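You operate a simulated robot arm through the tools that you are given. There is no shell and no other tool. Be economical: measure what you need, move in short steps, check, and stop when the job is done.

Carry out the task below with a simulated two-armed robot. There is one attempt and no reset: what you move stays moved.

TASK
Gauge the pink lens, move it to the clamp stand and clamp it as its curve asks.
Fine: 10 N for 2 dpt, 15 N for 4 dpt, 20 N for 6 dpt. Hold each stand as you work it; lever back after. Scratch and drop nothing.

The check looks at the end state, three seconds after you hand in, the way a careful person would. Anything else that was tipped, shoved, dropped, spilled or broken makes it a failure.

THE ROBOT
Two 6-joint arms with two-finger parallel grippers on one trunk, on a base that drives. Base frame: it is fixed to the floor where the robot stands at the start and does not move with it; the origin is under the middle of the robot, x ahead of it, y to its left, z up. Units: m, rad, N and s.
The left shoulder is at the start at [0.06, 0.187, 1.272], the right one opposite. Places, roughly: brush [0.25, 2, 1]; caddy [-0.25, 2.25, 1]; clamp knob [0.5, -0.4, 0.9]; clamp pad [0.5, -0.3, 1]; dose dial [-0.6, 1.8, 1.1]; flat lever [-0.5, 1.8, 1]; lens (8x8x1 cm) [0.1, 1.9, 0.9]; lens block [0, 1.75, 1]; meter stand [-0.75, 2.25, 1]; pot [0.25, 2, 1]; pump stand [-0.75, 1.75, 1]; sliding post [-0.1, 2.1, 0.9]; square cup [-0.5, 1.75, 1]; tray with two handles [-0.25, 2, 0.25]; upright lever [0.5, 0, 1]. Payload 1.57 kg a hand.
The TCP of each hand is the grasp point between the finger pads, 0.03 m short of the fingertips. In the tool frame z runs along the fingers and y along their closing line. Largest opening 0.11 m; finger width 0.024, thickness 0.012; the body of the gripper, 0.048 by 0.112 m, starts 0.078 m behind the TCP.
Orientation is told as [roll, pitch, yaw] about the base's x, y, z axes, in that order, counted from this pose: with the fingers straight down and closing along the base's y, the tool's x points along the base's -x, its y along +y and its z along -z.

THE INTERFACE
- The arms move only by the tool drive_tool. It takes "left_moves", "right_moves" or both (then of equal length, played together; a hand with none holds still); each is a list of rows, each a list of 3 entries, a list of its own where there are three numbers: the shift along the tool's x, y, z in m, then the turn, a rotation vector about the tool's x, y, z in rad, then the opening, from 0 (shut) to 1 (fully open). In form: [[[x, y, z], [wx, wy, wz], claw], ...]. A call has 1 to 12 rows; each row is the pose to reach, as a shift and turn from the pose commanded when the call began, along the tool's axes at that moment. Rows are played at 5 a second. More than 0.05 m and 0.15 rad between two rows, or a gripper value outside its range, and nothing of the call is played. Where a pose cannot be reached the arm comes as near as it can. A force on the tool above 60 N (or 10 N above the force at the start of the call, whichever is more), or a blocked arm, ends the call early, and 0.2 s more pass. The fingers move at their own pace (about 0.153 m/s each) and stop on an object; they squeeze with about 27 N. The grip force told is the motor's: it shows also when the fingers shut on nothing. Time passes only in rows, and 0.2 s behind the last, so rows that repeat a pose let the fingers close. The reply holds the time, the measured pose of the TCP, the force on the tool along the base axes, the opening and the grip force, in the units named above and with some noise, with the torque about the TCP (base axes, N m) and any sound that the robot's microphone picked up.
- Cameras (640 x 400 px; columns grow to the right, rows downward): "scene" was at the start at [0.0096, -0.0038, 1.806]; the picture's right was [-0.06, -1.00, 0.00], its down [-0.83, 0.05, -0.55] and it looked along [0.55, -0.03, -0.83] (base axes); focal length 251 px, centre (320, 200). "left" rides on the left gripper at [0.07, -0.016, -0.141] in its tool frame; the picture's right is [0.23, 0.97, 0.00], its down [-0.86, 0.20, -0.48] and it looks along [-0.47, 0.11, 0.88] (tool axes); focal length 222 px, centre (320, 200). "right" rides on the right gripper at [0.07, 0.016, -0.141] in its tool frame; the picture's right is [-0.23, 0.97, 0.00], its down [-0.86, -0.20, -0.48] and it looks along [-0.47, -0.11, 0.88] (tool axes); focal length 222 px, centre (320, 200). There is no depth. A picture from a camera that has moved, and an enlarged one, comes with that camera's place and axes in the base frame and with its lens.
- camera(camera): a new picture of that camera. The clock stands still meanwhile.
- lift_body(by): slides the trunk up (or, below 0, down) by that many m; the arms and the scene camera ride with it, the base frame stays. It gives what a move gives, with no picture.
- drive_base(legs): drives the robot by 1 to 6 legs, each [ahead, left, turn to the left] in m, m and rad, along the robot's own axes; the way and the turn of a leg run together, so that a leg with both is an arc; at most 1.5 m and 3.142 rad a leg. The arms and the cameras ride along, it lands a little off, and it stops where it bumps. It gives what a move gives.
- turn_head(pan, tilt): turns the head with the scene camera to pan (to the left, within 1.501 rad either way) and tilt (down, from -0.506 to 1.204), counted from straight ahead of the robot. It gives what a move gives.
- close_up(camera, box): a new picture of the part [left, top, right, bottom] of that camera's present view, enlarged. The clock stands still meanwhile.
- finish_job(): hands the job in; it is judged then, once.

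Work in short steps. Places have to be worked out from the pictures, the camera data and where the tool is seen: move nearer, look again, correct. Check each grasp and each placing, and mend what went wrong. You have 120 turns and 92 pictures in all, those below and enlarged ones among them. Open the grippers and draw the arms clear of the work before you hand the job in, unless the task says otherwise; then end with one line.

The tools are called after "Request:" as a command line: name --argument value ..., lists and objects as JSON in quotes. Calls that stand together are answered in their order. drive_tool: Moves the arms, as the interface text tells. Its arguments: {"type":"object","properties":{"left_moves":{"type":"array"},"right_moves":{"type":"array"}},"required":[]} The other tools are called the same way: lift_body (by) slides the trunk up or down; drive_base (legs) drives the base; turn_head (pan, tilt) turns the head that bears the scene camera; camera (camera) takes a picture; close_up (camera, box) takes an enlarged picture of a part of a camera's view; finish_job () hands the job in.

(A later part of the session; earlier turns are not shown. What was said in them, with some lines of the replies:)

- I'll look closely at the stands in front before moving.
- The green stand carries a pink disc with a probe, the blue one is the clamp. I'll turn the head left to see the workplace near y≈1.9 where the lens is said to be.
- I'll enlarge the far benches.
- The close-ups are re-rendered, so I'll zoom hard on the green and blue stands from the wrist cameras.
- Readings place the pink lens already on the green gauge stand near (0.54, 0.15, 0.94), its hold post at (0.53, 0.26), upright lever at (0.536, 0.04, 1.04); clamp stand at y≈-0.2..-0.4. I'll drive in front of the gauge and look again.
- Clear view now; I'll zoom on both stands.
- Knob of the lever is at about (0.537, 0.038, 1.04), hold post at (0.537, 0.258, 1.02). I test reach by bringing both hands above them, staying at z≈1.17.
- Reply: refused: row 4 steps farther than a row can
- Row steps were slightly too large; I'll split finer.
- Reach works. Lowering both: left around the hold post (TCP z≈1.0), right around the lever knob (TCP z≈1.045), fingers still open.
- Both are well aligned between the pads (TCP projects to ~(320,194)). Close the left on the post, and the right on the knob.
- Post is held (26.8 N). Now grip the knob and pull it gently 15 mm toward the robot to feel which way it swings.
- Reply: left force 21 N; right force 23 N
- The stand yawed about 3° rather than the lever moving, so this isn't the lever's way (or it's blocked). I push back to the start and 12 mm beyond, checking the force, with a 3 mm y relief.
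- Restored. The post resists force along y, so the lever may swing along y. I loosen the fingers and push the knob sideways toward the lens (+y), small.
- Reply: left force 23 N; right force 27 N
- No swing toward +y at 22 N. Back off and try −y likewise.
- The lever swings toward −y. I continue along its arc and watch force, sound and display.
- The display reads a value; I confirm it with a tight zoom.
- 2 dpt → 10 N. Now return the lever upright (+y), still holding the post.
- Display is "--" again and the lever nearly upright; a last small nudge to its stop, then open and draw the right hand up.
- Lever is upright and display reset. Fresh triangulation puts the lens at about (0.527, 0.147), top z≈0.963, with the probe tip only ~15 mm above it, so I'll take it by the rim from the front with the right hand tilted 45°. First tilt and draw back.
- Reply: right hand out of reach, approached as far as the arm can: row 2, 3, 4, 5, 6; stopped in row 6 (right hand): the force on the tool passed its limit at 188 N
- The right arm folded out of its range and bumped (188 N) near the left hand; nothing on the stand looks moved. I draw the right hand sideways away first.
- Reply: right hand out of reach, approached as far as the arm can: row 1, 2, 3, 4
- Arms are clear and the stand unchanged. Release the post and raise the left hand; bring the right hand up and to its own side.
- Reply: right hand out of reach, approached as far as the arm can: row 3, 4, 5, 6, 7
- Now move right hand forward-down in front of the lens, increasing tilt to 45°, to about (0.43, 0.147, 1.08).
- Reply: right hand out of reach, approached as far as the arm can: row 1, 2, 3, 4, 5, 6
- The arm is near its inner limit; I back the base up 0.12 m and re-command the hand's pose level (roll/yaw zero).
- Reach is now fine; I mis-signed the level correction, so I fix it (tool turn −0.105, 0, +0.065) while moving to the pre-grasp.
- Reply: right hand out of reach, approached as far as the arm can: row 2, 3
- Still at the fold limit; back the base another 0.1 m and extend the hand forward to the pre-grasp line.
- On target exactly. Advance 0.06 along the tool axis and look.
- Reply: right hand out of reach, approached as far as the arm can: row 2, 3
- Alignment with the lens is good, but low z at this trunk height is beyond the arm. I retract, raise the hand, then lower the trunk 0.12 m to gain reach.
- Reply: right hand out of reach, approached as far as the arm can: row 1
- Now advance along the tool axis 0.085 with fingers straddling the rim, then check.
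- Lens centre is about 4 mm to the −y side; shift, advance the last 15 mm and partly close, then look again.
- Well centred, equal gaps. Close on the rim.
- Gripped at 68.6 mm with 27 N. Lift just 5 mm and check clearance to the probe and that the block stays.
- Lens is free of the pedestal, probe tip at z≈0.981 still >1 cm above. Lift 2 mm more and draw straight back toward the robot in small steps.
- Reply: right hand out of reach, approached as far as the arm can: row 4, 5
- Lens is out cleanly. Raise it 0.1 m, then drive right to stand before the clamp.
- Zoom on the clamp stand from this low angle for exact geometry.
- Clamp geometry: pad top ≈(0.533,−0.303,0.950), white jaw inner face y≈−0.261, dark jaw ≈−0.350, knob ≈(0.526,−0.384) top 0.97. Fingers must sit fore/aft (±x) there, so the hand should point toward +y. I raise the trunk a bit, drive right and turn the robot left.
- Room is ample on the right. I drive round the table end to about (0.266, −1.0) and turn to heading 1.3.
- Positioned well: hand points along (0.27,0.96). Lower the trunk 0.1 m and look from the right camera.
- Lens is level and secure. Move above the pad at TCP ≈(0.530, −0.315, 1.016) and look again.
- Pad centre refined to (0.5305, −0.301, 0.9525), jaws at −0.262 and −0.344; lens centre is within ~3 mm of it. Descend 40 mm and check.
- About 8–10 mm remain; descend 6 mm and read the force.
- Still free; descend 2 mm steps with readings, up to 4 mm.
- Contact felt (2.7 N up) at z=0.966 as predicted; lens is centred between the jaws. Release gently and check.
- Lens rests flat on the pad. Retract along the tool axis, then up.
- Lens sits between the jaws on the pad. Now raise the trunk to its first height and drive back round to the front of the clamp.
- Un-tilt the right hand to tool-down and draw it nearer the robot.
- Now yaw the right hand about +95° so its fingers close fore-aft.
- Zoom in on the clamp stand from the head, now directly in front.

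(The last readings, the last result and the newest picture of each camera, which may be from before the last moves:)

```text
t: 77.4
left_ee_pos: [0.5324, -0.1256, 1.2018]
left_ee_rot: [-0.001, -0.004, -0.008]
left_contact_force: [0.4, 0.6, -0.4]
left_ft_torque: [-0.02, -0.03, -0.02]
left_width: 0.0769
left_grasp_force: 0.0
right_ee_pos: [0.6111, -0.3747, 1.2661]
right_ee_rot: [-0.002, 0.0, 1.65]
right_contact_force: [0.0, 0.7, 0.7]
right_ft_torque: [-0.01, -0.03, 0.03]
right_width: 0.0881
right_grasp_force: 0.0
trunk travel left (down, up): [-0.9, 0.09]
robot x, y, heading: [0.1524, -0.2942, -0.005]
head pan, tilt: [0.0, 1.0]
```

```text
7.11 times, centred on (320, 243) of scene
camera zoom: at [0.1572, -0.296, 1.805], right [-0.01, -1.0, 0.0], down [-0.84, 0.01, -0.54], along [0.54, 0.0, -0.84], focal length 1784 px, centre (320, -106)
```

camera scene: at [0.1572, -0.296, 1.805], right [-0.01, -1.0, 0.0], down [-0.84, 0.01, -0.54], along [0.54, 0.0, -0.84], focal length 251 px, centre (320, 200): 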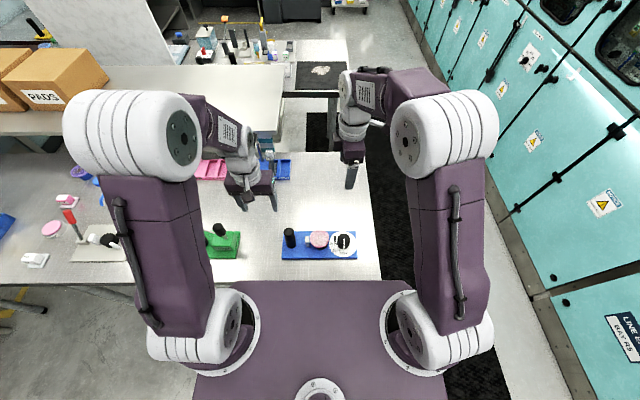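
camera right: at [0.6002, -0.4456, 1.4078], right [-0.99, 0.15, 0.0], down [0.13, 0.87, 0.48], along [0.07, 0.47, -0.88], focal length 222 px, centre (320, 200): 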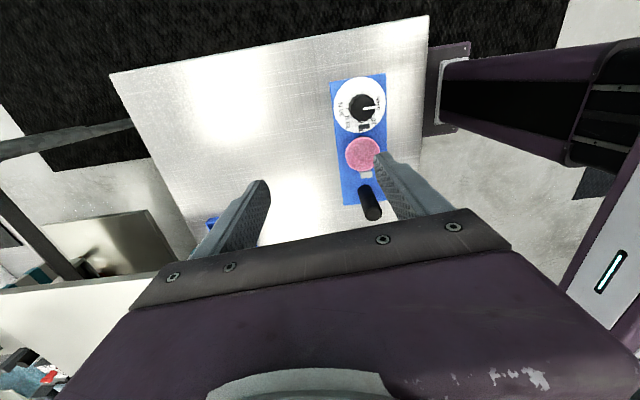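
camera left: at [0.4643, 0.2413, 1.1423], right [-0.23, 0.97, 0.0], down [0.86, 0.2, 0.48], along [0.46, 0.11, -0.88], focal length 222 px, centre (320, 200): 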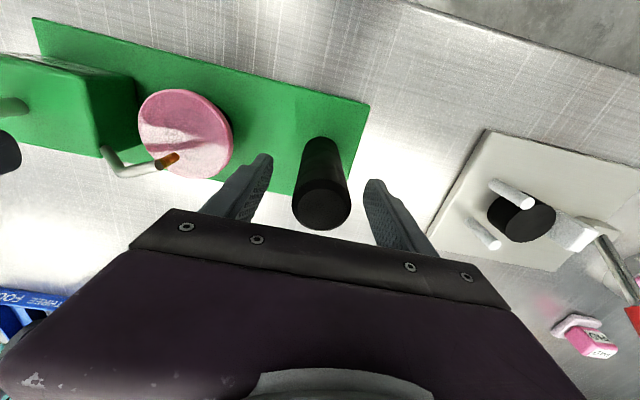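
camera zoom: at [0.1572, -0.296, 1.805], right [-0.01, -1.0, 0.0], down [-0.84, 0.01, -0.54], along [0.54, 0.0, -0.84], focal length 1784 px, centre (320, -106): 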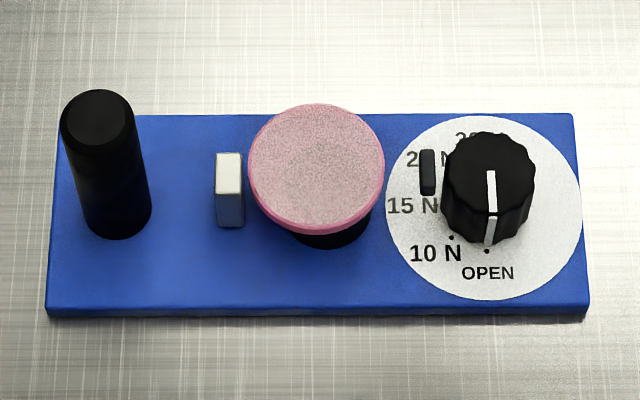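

The pointer is at OPEN and marks are ~45° apart. The lens, though, sits ~8 mm off the pad centre toward the white jaw (lens y≈−0.294, pad −0.302), so I'll re-lift it with the now vertical right hand and recentre. First hover above it.

Request:
drive_tool --right_moves '[[[-0.0145, 0.012, 0.034], [0, 0, 0], 0.85], [[-0.029, 0.024, 0.068], [0, 0, 0], 0.85], [[-0.0435, 0.036, 0.102], [0, 0, 0], 0.85], [[-0.058, 0.048, 0.136], [0, 0, 0], 0.85], [[-0.0725, 0.06, 0.17], [0, 0, 0], 0.85], [[-0.087, 0.0724, 0.206], [0, 0, 0], 0.85], [[-0.087, 0.0724, 0.206], [0, 0, 0], 0.85]]'

Request:
close_up --camera "right" --box '[180, 80, 460, 260]'

```text
t: 79.0
left_ee_pos: [0.5347, -0.125, 1.2003]
left_ee_rot: [0.0, -0.002, -0.007]
left_contact_force: [0.6, -0.8, -1.0]
left_ft_torque: [0.02, -0.01, -0.01]
left_width: 0.077
left_grasp_force: 0.1
right_ee_pos: [0.5355, -0.2947, 1.0579]
right_ee_rot: [0.0, 0.0, 1.648]
right_contact_force: [0.1, -0.3, -0.4]
right_ft_torque: [0.02, -0.02, -0.03]
right_width: 0.0937
right_grasp_force: 0.2
trunk travel left (down, up): [-0.9, 0.09]
robot x, y, heading: [0.1544, -0.2927, -0.008]
head pan, tilt: [0.0, 1.0]
```

```text
2.22 times, centred on (320, 170) of right
camera zoom: at [0.524, -0.3663, 1.1997], right [-0.99, 0.15, 0.0], down [0.13, 0.87, 0.48], along [0.07, 0.47, -0.88], focal length 494 px, centre (320, 267)
```

zoom: 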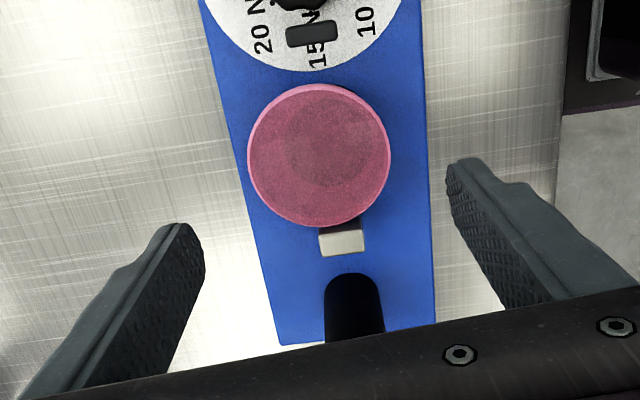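

Through the lens the pad's dark disc looks nearly concentric from here, contrary to the head view; a tighter zoom will decide.

Request:
close_up --camera "right" --box '[270, 80, 370, 205]'

Request:
close_up --camera "scene" --box '[300, 225, 345, 255]'

```text
3.20 times, centred on (320, 142) of right
camera zoom: at [0.524, -0.3663, 1.1997], right [-0.99, 0.15, 0.0], down [0.13, 0.87, 0.48], along [0.07, 0.47, -0.88], focal length 711 px, centre (320, 384)
```

zoom: 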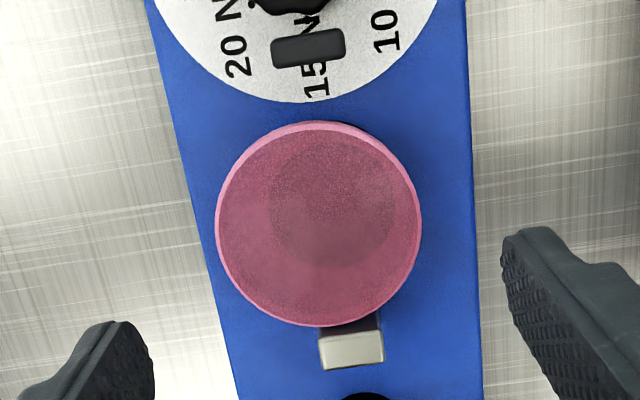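

```text
13.33 times, centred on (322, 240) of scene
camera zoom: at [0.1608, -0.2963, 1.805], right [-0.01, -1.0, 0.0], down [-0.84, 0.01, -0.54], along [0.54, 0.0, -0.84], focal length 3346 px, centre (287, -333)
```

zoom: 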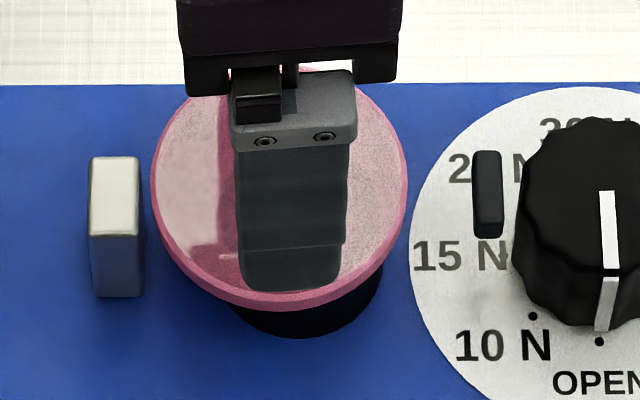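

Pad is 5 mm nearer and 7 mm to −y of the lens centre: both views agree. I descend around the lens rim (fingers fore/aft) to grip it.

Request:
drive_tool --right_moves '[[[0.001, 0, 0.03], [0, 0, 0], 0.85], [[0.002, 0, 0.06], [0, 0, 0], 0.85], [[0.002, 0, 0.082], [0, 0, 0], 0.85], [[0.002, 0, 0.082], [0, 0, 0], 0.72], [[0.002, 0, 0.082], [0, 0, 0], 0.72]]'

Request:
close_up --camera "right" --box '[200, 80, 440, 240]'

```text
t: 80.2
left_ee_pos: [0.5352, -0.1262, 1.2008]
left_ee_rot: [0.0, -0.002, -0.008]
left_contact_force: [0.3, 0.8, 0.2]
left_ft_torque: [0.02, 0.01, 0.0]
left_width: 0.0768
left_grasp_force: 0.0
right_ee_pos: [0.5339, -0.2974, 0.9767]
right_ee_rot: [-0.001, -0.001, 1.651]
right_contact_force: [-0.4, -0.7, 0.2]
right_ft_torque: [-0.02, 0.02, 0.02]
right_width: 0.079
right_grasp_force: 0.0
trunk travel left (down, up): [-0.9, 0.09]
robot x, y, heading: [0.147, -0.2968, -0.007]
head pan, tilt: [0.0, 1.0]
```

```text
2.50 times, centred on (320, 160) of right
camera zoom: at [0.524, -0.3684, 1.1184], right [-0.99, 0.15, 0.0], down [0.13, 0.87, 0.48], along [0.07, 0.47, -0.88], focal length 555 px, centre (320, 300)
```

zoom: 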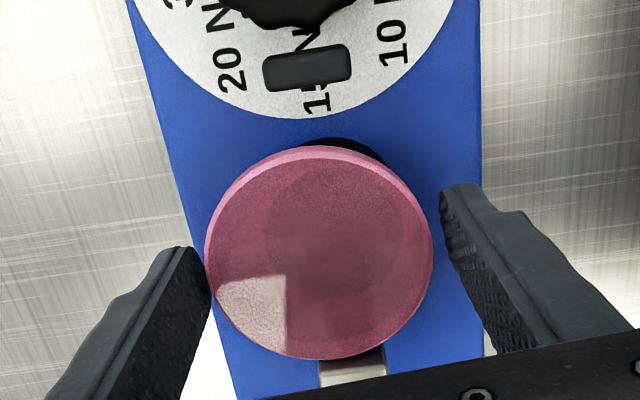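

Nearly centred; shift 2 mm toward +x, close, then lift 6 mm.

Request:
drive_tool --right_moves '[[[0, -0.002, 0], [0, 0, 0], 0.7], [[0, -0.002, 0], [0, 0, 0], 0.66], [[0, -0.002, 0], [0, 0, 0], 0.6], [[0, -0.002, 0], [0, 0, 0], 0.5], [[0, -0.002, 0], [0, 0, 0], 0.5], [[0, -0.002, -0.003], [0, 0, 0], 0.5], [[0, -0.002, -0.006], [0, 0, 0], 0.5], [[0, -0.002, -0.006], [0, 0, 0], 0.5]]'

Request:
close_up --camera "right" --box '[200, 80, 440, 240]'

```text
t: 82.0
left_ee_pos: [0.5352, -0.1253, 1.2005]
left_ee_rot: [-0.002, -0.001, -0.007]
left_contact_force: [-0.4, -1.2, 0.2]
left_ft_torque: [-0.01, -0.03, 0.02]
left_width: 0.0771
left_grasp_force: 0.1
right_ee_pos: [0.536, -0.295, 0.9831]
right_ee_rot: [0.0, -0.001, 1.648]
right_contact_force: [0.4, -0.6, 0.1]
right_ft_torque: [-0.04, 0.02, -0.02]
right_width: 0.0681
right_grasp_force: 26.8
trunk travel left (down, up): [-0.9, 0.09]
robot x, y, heading: [0.1534, -0.2949, -0.01]
head pan, tilt: [0.0, 1.0]
```

```text
2.50 times, centred on (320, 160) of right
camera zoom: at [0.5256, -0.3666, 1.1248], right [-0.99, 0.15, 0.0], down [0.13, 0.87, 0.48], along [0.07, 0.47, -0.88], focal length 555 px, centre (320, 300)
```

zoom: 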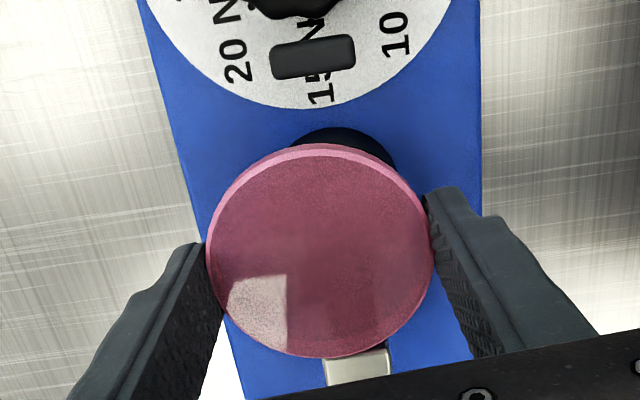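

Gripped and lifted. Shift by (−5, −7) mm in base axes and lower back 5.5 mm.

Request:
drive_tool --right_moves '[[[0.0033, 0.0028, 0], [0, 0, 0], 0.5], [[0.0066, 0.0055, 0], [0, 0, 0], 0.5], [[0.0066, 0.0055, 0.003], [0, 0, 0], 0.5], [[0.0066, 0.0055, 0.0055], [0, 0, 0], 0.5], [[0.0066, 0.0055, 0.0055], [0, 0, 0], 0.5]]'

Request:
close_up --camera "right" --box '[200, 80, 440, 240]'

```text
t: 83.2
left_ee_pos: [0.5346, -0.1266, 1.2007]
left_ee_rot: [0.002, -0.002, -0.008]
left_contact_force: [0.0, -0.2, 0.8]
left_ft_torque: [-0.01, -0.01, 0.01]
left_width: 0.0769
left_grasp_force: 0.0
right_ee_pos: [0.5309, -0.3021, 0.9785]
right_ee_rot: [0.0, 0.0, 1.649]
right_contact_force: [-0.7, -0.7, 0.4]
right_ft_torque: [-0.02, -0.01, -0.05]
right_width: 0.0681
right_grasp_force: 26.9
trunk travel left (down, up): [-0.9, 0.09]
robot x, y, heading: [0.1513, -0.2952, -0.006]
head pan, tilt: [0.0, 1.0]
```

```text
2.50 times, centred on (320, 160) of right
camera zoom: at [0.521, -0.3734, 1.1193], right [-0.99, 0.15, 0.0], down [0.13, 0.87, 0.48], along [0.07, 0.47, -0.88], focal length 555 px, centre (320, 300)
```

zoom: 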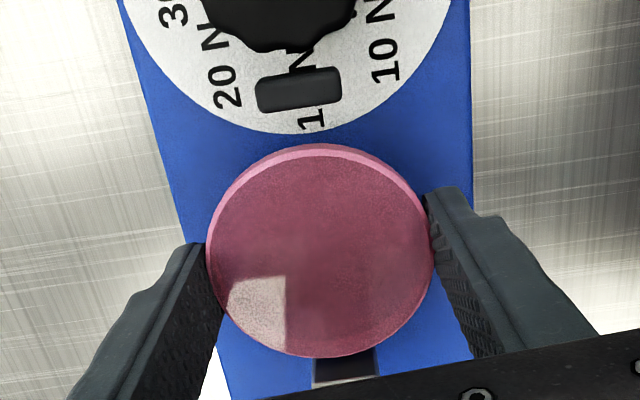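

Good: gaps to both jaws now look even. Lower another millimetre or so until contact, then release.

Request:
drive_tool --right_moves '[[[0, 0, 0.0008], [0, 0, 0], 0.5], [[0, 0, 0.0015], [0, 0, 0], 0.5], [[0, 0, 0.0015], [0, 0, 0], 0.5]]'

```text
t: 84.0
left_ee_pos: [0.5345, -0.1271, 1.2015]
left_ee_rot: [-0.001, -0.003, -0.007]
left_contact_force: [-0.4, -0.5, 0.1]
left_ft_torque: [-0.01, 0.0, -0.01]
left_width: 0.0769
left_grasp_force: 0.1
right_ee_pos: [0.5303, -0.3022, 0.9774]
right_ee_rot: [-0.002, -0.003, 1.649]
right_contact_force: [1.7, -1.9, 12.3]
right_ft_torque: [-0.06, 0.07, -0.02]
right_width: 0.0685
right_grasp_force: 27.7
trunk travel left (down, up): [-0.9, 0.09]
robot x, y, heading: [0.1522, -0.2993, -0.007]
head pan, tilt: [0.0, 1.0]
```

Firm contact (12 N). Ease up a hair, open and rise.

Request:
drive_tool --right_moves '[[[0, 0, -0.001], [0, 0, 0], 0.5], [[0, 0, -0.001], [0, 0, 0], 0.66], [[0, 0, -0.001], [0, 0, 0], 0.72], [[0, 0, -0.001], [0, 0, 0], 0.85], [[0, 0, -0.001], [0, 0, 0], 0.85], [[0, 0, -0.04], [0, 0, 0], 0.85], [[0, 0, -0.08], [0, 0, 0], 0.85]]'

Request:
close_up --camera "right" --box '[200, 60, 440, 220]'

```text
t: 85.6
left_ee_pos: [0.5344, -0.1271, 1.201]
left_ee_rot: [0.001, -0.004, -0.007]
left_contact_force: [-0.5, 0.2, 0.0]
left_ft_torque: [-0.01, 0.0, 0.01]
left_width: 0.0768
left_grasp_force: 0.1
right_ee_pos: [0.5316, -0.3035, 1.056]
right_ee_rot: [0.001, 0.0, 1.653]
right_contact_force: [-0.9, 0.2, -0.3]
right_ft_torque: [-0.03, 0.02, 0.0]
right_width: 0.0936
right_grasp_force: 0.1
trunk travel left (down, up): [-0.9, 0.09]
robot x, y, heading: [0.156, -0.2985, -0.007]
head pan, tilt: [0.0, 1.0]
```

```text
2.50 times, centred on (320, 140) of right
camera zoom: at [0.5217, -0.3743, 1.1968], right [-0.99, 0.15, 0.0], down [0.13, 0.87, 0.48], along [0.07, 0.47, -0.88], focal length 555 px, centre (320, 350)
```

zoom: 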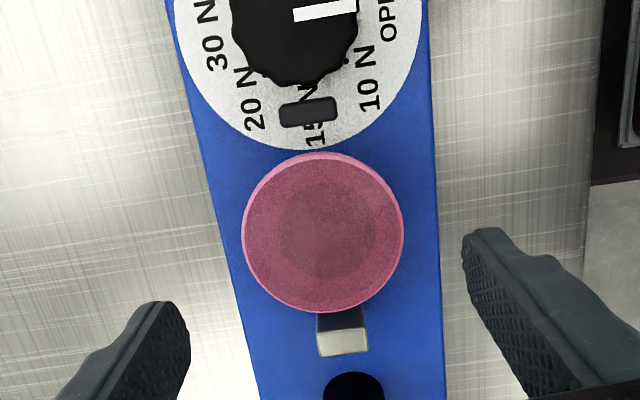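

Lens is now concentric with the pad. Left hand goes to the hold post (0.533, −0.189), right hand above the knob (0.530, −0.381).

Request:
drive_tool --left_moves '[[[0, -0.031, 0], [0, 0, 0], 0.7], [[0.001, -0.062, 0], [0, 0, 0], 0.7], [[0.001, -0.062, 0.04], [0, 0, 0], 0.7], [[0.001, -0.062, 0.08], [0, 0, 0], 0.7], [[0.001, -0.062, 0.12], [0, 0, 0], 0.7], [[0.001, -0.062, 0.15], [0, 0, 0], 0.7], [[0.001, -0.062, 0.15], [0, 0, 0], 0.7]]' --right_moves '[[[0.0386, 0.0039, 0], [0, 0, 0], 0.75], [[0.0771, 0.0078, 0], [0, 0, 0], 0.75], [[0.0771, 0.0078, 0], [0, 0, 0], 0.75], [[0.0771, 0.0078, 0], [0, 0, 0], 0.75], [[0.0771, 0.0078, 0], [0, 0, 0], 0.75], [[0.0771, 0.0078, 0], [0, 0, 0], 0.75], [[0.0771, 0.0078, 0], [0, 0, 0], 0.75]]'

Request:
camera --camera "left"

Request:
camera --camera "right"

```text
t: 87.2
left_ee_pos: [0.5337, -0.1854, 1.0501]
left_ee_rot: [-0.001, -0.003, -0.008]
left_contact_force: [-0.4, -0.5, 0.7]
left_ft_torque: [-0.03, 0.02, 0.01]
left_width: 0.077
left_grasp_force: 0.1
right_ee_pos: [0.5309, -0.3797, 1.0569]
right_ee_rot: [0.0, 0.0, 1.65]
right_contact_force: [-1.2, 0.2, -0.1]
right_ft_torque: [0.01, 0.01, 0.01]
right_width: 0.0825
right_grasp_force: 0.0
trunk travel left (down, up): [-0.9, 0.09]
robot x, y, heading: [0.1509, -0.2923, -0.009]
head pan, tilt: [0.0, 1.0]
```

```text
23 pictures are left
camera left: at [0.4629, -0.2017, 1.1922], right [-0.22, 0.98, 0.0], down [0.86, 0.19, 0.48], along [0.47, 0.1, -0.88], focal length 222 px, centre (320, 200)
```

left: 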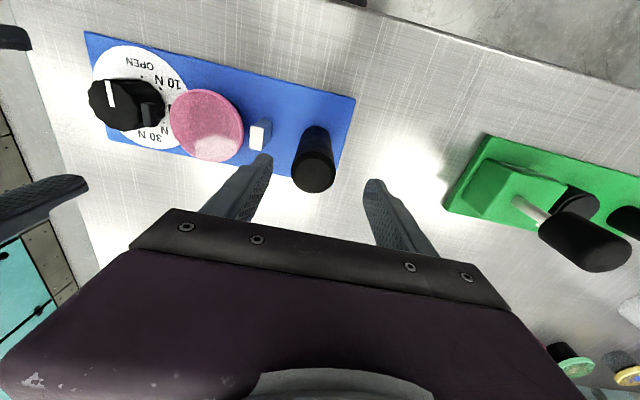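

```text
22 pictures are left
camera right: at [0.5198, -0.4508, 1.198], right [-0.99, 0.15, 0.0], down [0.13, 0.87, 0.48], along [0.07, 0.47, -0.88], focal length 222 px, centre (320, 200)
```

right: 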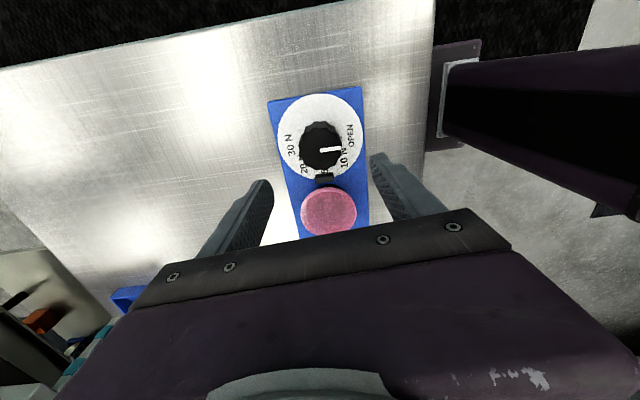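

Check the alignment of the knob below the right hand with a zoom.

Request:
close_up --camera "right" --box '[260, 80, 380, 250]'

```text
2.35 times, centred on (320, 165) of right
camera zoom: at [0.5198, -0.4508, 1.198], right [-0.99, 0.15, 0.0], down [0.13, 0.87, 0.48], along [0.07, 0.47, -0.88], focal length 523 px, centre (320, 282)
```

zoom: 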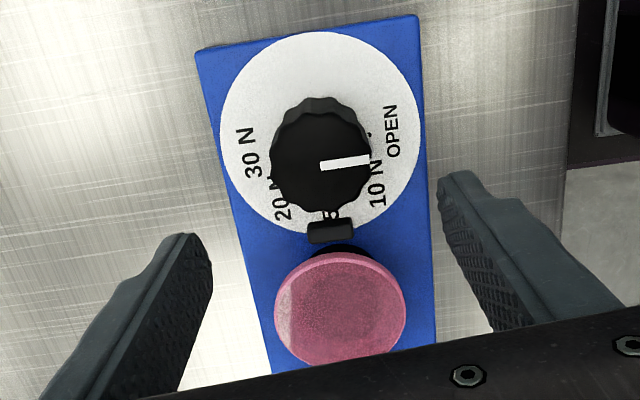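

Knob centre ≈(0.530, −0.386). Shift both slightly, lower: left around the post (z 1.0), right around the knob (z≈0.972).

Request:
drive_tool --left_moves '[[[0, -0.004, 0.0], [0, 0, 0], 0.7], [[0, -0.004, 0.025], [0, 0, 0], 0.7], [[0, -0.004, 0.05], [0, 0, 0], 0.7], [[0, -0.004, 0.05], [0, 0, 0], 0.4], [[0, -0.004, 0.05], [0, 0, 0], 0.0], [[0, -0.004, 0.05], [0, 0, 0], 0.0]]' --right_moves '[[[0.006, 0, 0.0], [0, 0, 0], 0.75], [[0.006, 0, 0.03], [0, 0, 0], 0.75], [[0.006, 0, 0.06], [0, 0, 0], 0.75], [[0.006, 0, 0.085], [0, 0, 0], 0.75], [[0.006, 0, 0.085], [0, 0, 0], 0.75], [[0.006, 0, 0.085], [0, 0, 0], 0.75]]'

Request:
close_up --camera "right" --box '[200, 80, 440, 240]'

```text
t: 88.6
left_ee_pos: [0.5333, -0.1916, 0.9994]
left_ee_rot: [-0.001, 0.0, -0.007]
left_contact_force: [0.3, -0.2, 0.1]
left_ft_torque: [0.31, -0.02, -0.01]
left_width: 0.0356
left_grasp_force: 26.9
right_ee_pos: [0.5306, -0.3845, 0.9724]
right_ee_rot: [0.001, 0.0, 1.651]
right_contact_force: [0.2, 0.2, -0.2]
right_ft_torque: [0.04, -0.01, -0.02]
right_width: 0.0825
right_grasp_force: 0.1
trunk travel left (down, up): [-0.9, 0.09]
robot x, y, heading: [0.1529, -0.2947, -0.009]
head pan, tilt: [0.0, 1.0]
```

```text
2.50 times, centred on (320, 160) of right
camera zoom: at [0.5208, -0.4563, 1.1135], right [-0.99, 0.15, 0.0], down [0.13, 0.87, 0.48], along [0.07, 0.47, -0.88], focal length 555 px, centre (320, 300)
```

zoom: 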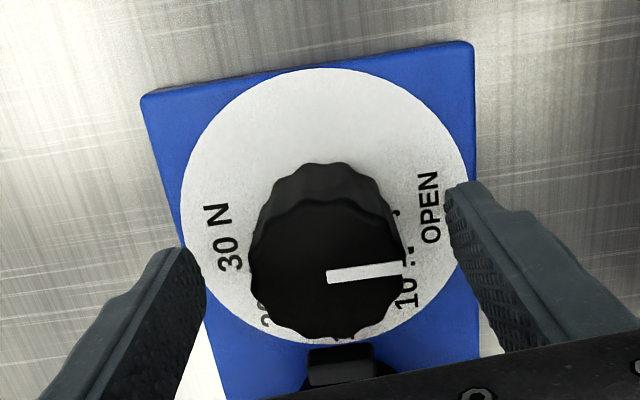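

Post is held. Knob centre is ~4 mm further −y; shift and close on the knob.

Request:
drive_tool --right_moves '[[[0.004, 0.001, 0.0], [0, 0, 0], 0.7], [[0.004, 0.001, 0.0], [0, 0, 0], 0.5], [[0.004, 0.001, 0.0], [0, 0, 0], 0.4], [[0.004, 0.001, 0.0], [0, 0, 0], 0.3], [[0.004, 0.001, 0.0], [0, 0, 0], 0.3]]'

Request:
close_up --camera "right" --box '[200, 80, 440, 240]'

```text
t: 89.8
left_ee_pos: [0.5336, -0.192, 1.0008]
left_ee_rot: [0.0, -0.002, -0.008]
left_contact_force: [1.0, 0.8, -0.4]
left_ft_torque: [0.6, 0.28, 0.19]
left_width: 0.0356
left_grasp_force: 27.0
right_ee_pos: [0.5294, -0.3888, 0.9734]
right_ee_rot: [0.0, 0.0, 1.65]
right_contact_force: [-1.1, -2.1, -0.1]
right_ft_torque: [-0.11, -0.29, -0.01]
right_width: 0.0449
right_grasp_force: 27.2
trunk travel left (down, up): [-0.9, 0.09]
robot x, y, heading: [0.1477, -0.2997, -0.003]
head pan, tilt: [0.0, 1.0]
```

```text
2.50 times, centred on (320, 160) of right
camera zoom: at [0.5196, -0.4606, 1.1136], right [-0.99, 0.15, 0.0], down [0.13, 0.87, 0.48], along [0.07, 0.47, -0.88], focal length 555 px, centre (320, 300)
```

zoom: 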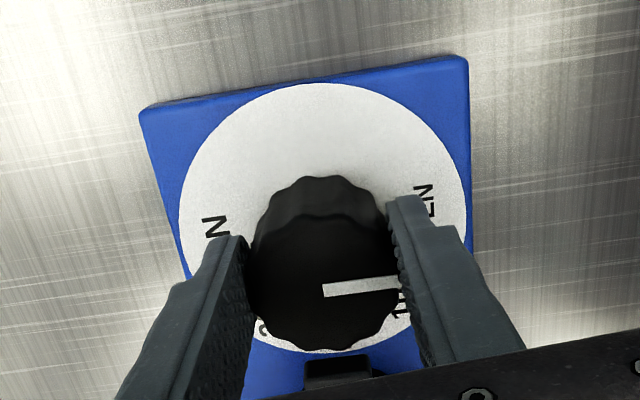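

Knob gripped (44.9 mm). Turn it clockwise (seen from above) by 45° to the 10 N mark.

Request:
drive_tool --right_moves '[[[0, 0, 0], [0, 0, 0.112], 0.3], [[0, 0, 0], [0, 0, 0.224], 0.3], [[0, 0, 0], [0, 0, 0.336], 0.3], [[0, 0, 0], [0, 0, 0.448], 0.3], [[0, 0, 0], [0, 0, 0.56], 0.3], [[0, 0, 0], [0, 0, 0.672], 0.3], [[0, 0, 0], [0, 0, 0.785], 0.3], [[0, 0, 0], [0, 0, 0.785], 0.3]]'

Request:
close_up --camera "scene" --box '[275, 205, 365, 271]'

Request:
close_up --camera "right" --box '[200, 80, 440, 240]'

```text
t: 91.6
left_ee_pos: [0.5326, -0.193, 1.0006]
left_ee_rot: [0.001, -0.005, -0.007]
left_contact_force: [1.6, -14.4, -0.1]
left_ft_torque: [-0.61, -0.05, 0.23]
left_width: 0.0356
left_grasp_force: 27.1
right_ee_pos: [0.5301, -0.3874, 0.9725]
right_ee_rot: [0.0, -0.002, 0.863]
right_contact_force: [-0.9, 15.9, -0.9]
right_ft_torque: [0.02, 0.02, 0.03]
right_width: 0.0449
right_grasp_force: 26.9
trunk travel left (down, up): [-0.9, 0.09]
robot x, y, heading: [0.1552, -0.297, -0.005]
head pan, tilt: [0.0, 1.0]
```

```text
6.06 times, centred on (320, 238) of scene
camera zoom: at [0.1612, -0.2961, 1.805], right [-0.01, -1.0, 0.0], down [-0.84, 0.01, -0.54], along [0.54, 0.0, -0.84], focal length 1521 px, centre (320, -30)
```

zoom: 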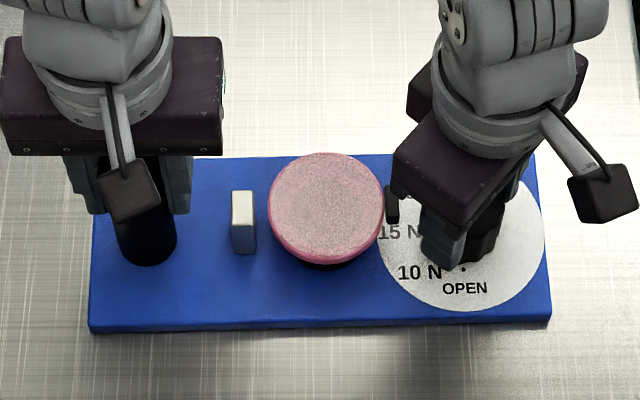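

```text
2.50 times, centred on (320, 160) of right
camera zoom: at [0.473, -0.4318, 1.1134], right [-0.59, 0.81, 0.0], down [0.71, 0.52, 0.48], along [0.39, 0.28, -0.88], focal length 555 px, centre (320, 300)
```

zoom: 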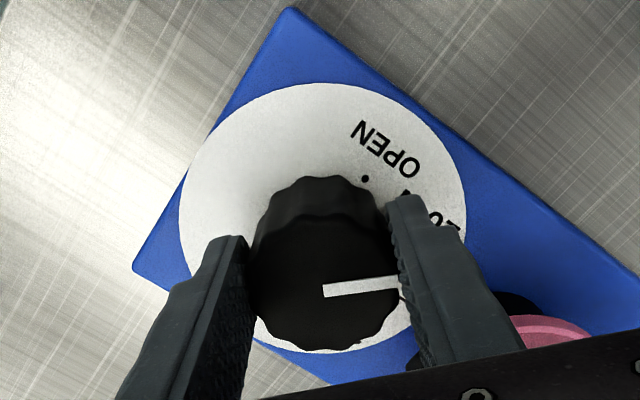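

The dark jaw has closed onto the lens rim. Relieve the side force, open on the knob and rise to read the pointer, left still holding.

Request:
drive_tool --right_moves '[[[-0.0011, 0.001, 0], [0, 0, 0], 0.3], [[-0.0011, 0.001, 0], [0, 0, 0], 0.5], [[-0.0011, 0.001, 0], [0, 0, 0], 0.65], [[-0.0011, 0.001, 0], [0, 0, 0], 0.65], [[-0.0011, 0.001, -0.04], [0, 0, 0], 0.65], [[-0.0011, 0.001, -0.08], [0, 0, 0], 0.65], [[-0.0011, 0.001, -0.12], [0, 0, 0], 0.65], [[-0.0011, 0.001, -0.16], [0, 0, 0], 0.65]]'

Request:
close_up --camera "scene" --box '[300, 215, 370, 265]'

Request:
close_up --camera "right" --box '[240, 60, 420, 200]'

```text
t: 93.4
left_ee_pos: [0.5321, -0.1904, 1.0011]
left_ee_rot: [0.001, -0.005, -0.006]
left_contact_force: [-0.5, -0.6, -1.1]
left_ft_torque: [0.31, -0.03, 0.0]
left_width: 0.0354
left_grasp_force: 26.9
right_ee_pos: [0.5305, -0.3862, 1.1322]
right_ee_rot: [-0.001, 0.001, 0.865]
right_contact_force: [-0.5, -0.3, 0.7]
right_ft_torque: [0.01, 0.02, -0.01]
right_width: 0.0718
right_grasp_force: 0.1
trunk travel left (down, up): [-0.9, 0.09]
robot x, y, heading: [0.1538, -0.2956, -0.004]
head pan, tilt: [0.0, 1.0]
```

```text
8.00 times, centred on (335, 240) of scene
camera zoom: at [0.1595, -0.2962, 1.8049], right [-0.01, -1.0, 0.0], down [-0.84, 0.01, -0.54], along [0.54, 0.0, -0.84], focal length 2007 px, centre (200, -120)
```

zoom: 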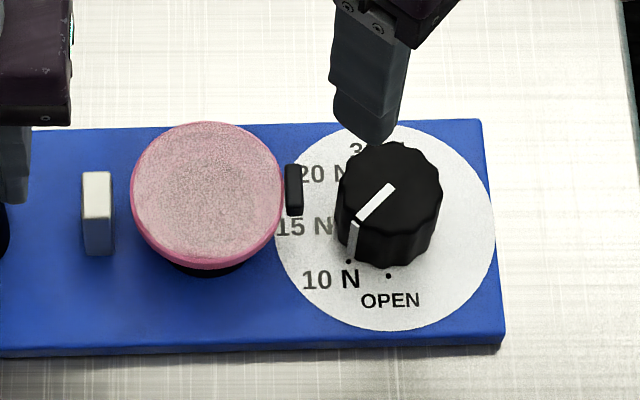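

```text
2.86 times, centred on (330, 130) of right
camera zoom: at [0.4724, -0.431, 1.274], right [-0.59, 0.8, 0.0], down [0.71, 0.52, 0.48], along [0.39, 0.28, -0.88], focal length 635 px, centre (291, 400)
```

zoom: 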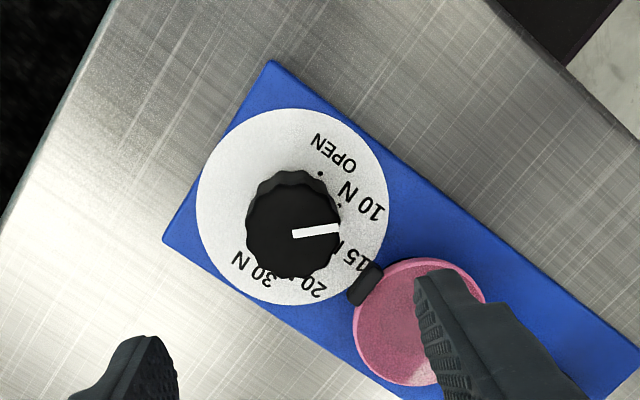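

Pointer stripe runs to the 10 N dot; one tight zoom to confirm.

Request:
close_up --camera "scene" --box '[332, 228, 358, 256]'

```text
14.29 times, centred on (345, 242) of scene
camera zoom: at [0.1595, -0.2962, 1.8049], right [-0.01, -1.0, 0.0], down [-0.84, 0.01, -0.54], along [0.54, 0.0, -0.84], focal length 3584 px, centre (-37, -400)
```

zoom: 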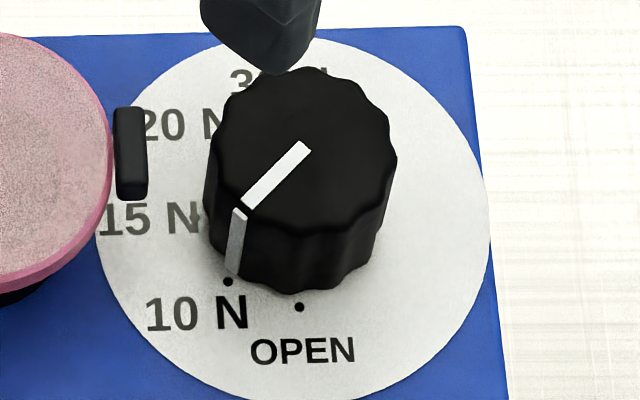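

Dial is exactly on 10 N. I check jaw contact from the left wrist camera.

Request:
close_up --camera "left" --box '[20, 0, 300, 180]'

```text
2.22 times, centred on (160, 90) of left
camera zoom: at [0.4621, -0.2083, 1.1435], right [-0.22, 0.98, 0.0], down [0.85, 0.19, 0.48], along [0.47, 0.11, -0.88], focal length 494 px, centre (676, 444)
```

zoom: 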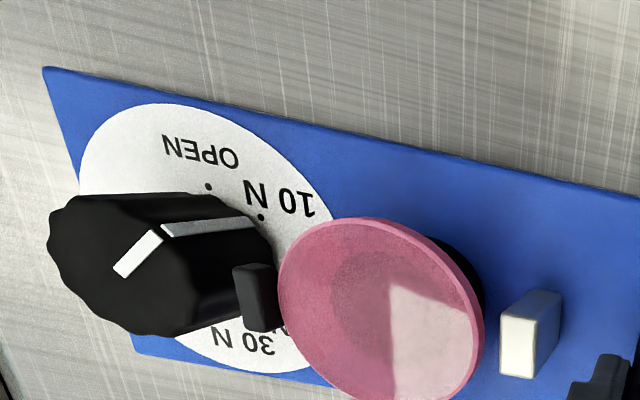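

Jaw bears on the rim, dial at 10 N, lens flat on the pad. Release the post, raise both hands clear.

Request:
drive_tool --left_moves '[[[0, 0, 0], [0, 0, 0], 0.45], [[0, 0, 0], [0, 0, 0], 0.7], [[0, 0, 0], [0, 0, 0], 0.7], [[0, 0, -0.04], [0, 0, 0], 0.7], [[0, 0, -0.08], [0, 0, 0], 0.7], [[0, 0, -0.12], [0, 0, 0], 0.7], [[0, 0.01, -0.16], [0, 0, 0], 0.7], [[0, 0.02, -0.2], [0, 0, 0], 1]]' --right_moves '[[[0, 0, 0], [0, 0, 0], 0.65], [[0, 0, 0], [0, 0, 0], 0.65], [[0, 0, 0], [0, 0, 0], 0.65], [[0, 0, -0.02], [0, 0, 0], 0.65], [[0, 0, -0.04], [0, 0, 0], 0.65], [[0, 0, -0.06], [0, 0, 0], 0.65], [[0, 0, -0.08], [0, 0, 0], 0.8], [[0, 0, -0.1], [0, 0, 0], 1]]'

Request:
drive_base --legs '[[-0.35, 0, 0]]'

Request:
camera --camera "scene"

Request:
close_up --camera "scene" --box '[180, 130, 380, 255]'

```text
t: 95.2
left_ee_pos: [0.5292, -0.1703, 1.2011]
left_ee_rot: [-0.002, -0.003, -0.006]
left_contact_force: [0.3, 0.2, 0.2]
left_ft_torque: [-0.02, 0.0, -0.01]
left_width: 0.1099
left_grasp_force: 0.0
right_ee_pos: [0.5277, -0.3892, 1.2336]
right_ee_rot: [-0.001, -0.002, 0.866]
right_contact_force: [-0.8, -0.1, 0.7]
right_ft_torque: [0.01, -0.03, 0.01]
right_width: 0.1104
right_grasp_force: 0.1
trunk travel left (down, up): [-0.9, 0.09]
robot x, y, heading: [0.1528, -0.2973, -0.002]
head pan, tilt: [0.0, 1.0]
```

```text
t: 97.5
left_ee_pos: [0.18, -0.1696, 1.1988]
left_ee_rot: [-0.001, 0.0, -0.005]
left_contact_force: [0.4, -1.1, 0.0]
left_ft_torque: [0.01, 0.02, 0.02]
left_width: 0.1098
left_grasp_force: 0.3
right_ee_pos: [0.1787, -0.3862, 1.2311]
right_ee_rot: [0.001, 0.002, 0.868]
right_contact_force: [0.4, 0.8, 0.1]
right_ft_torque: [0.0, -0.01, 0.0]
right_width: 0.1101
right_grasp_force: 0.0
trunk travel left (down, up): [-0.9, 0.09]
robot x, y, heading: [-0.1968, -0.2915, -0.001]
head pan, tilt: [0.0, 1.0]
```

```text
12 pictures are left
camera scene: at [-0.1887, -0.2942, 1.805], right [0.0, -1.0, 0.0], down [-0.84, 0.0, -0.54], along [0.54, 0.0, -0.84], focal length 251 px, centre (320, 200)
```

scene: 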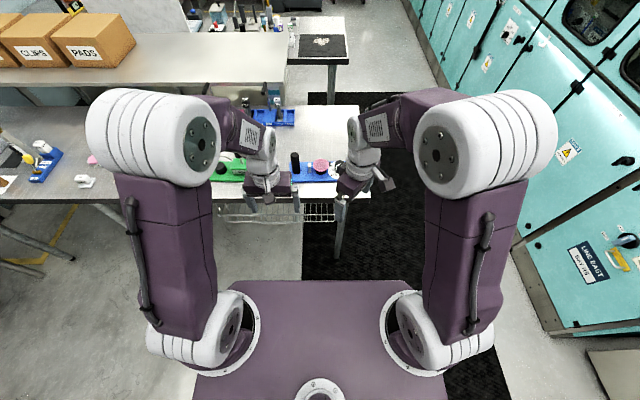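

```text
3.20 times, centred on (280, 192) of scene
camera zoom: at [-0.1887, -0.2942, 1.805], right [0.0, -1.0, 0.0], down [-0.84, 0.0, -0.54], along [0.54, 0.0, -0.84], focal length 803 px, centre (448, 224)
```

zoom: 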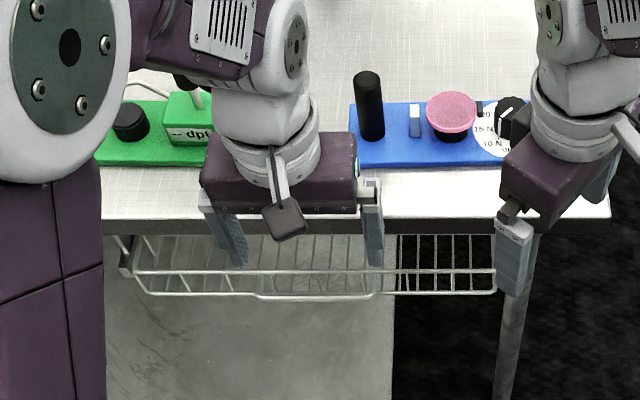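

All is in place: lens on the pad, dial at 10 N, gauge lever upright, arms clear. Handing in.

Request:
finish_job

```text
The job is handed in.
```

The pink lens gauged at 2 dpt. It now sits centred on the clamp pad with the dial at 10 N, the gauge lever is back upright, and both grippers are open and clear. The dark jaw touches the rim, but the white block opposite stands about 7 mm off it. While I was repositioning at the gauge, the right arm bumped once (188 N), probably against the left hand; the stand looked unmoved in the pictures afterwards.
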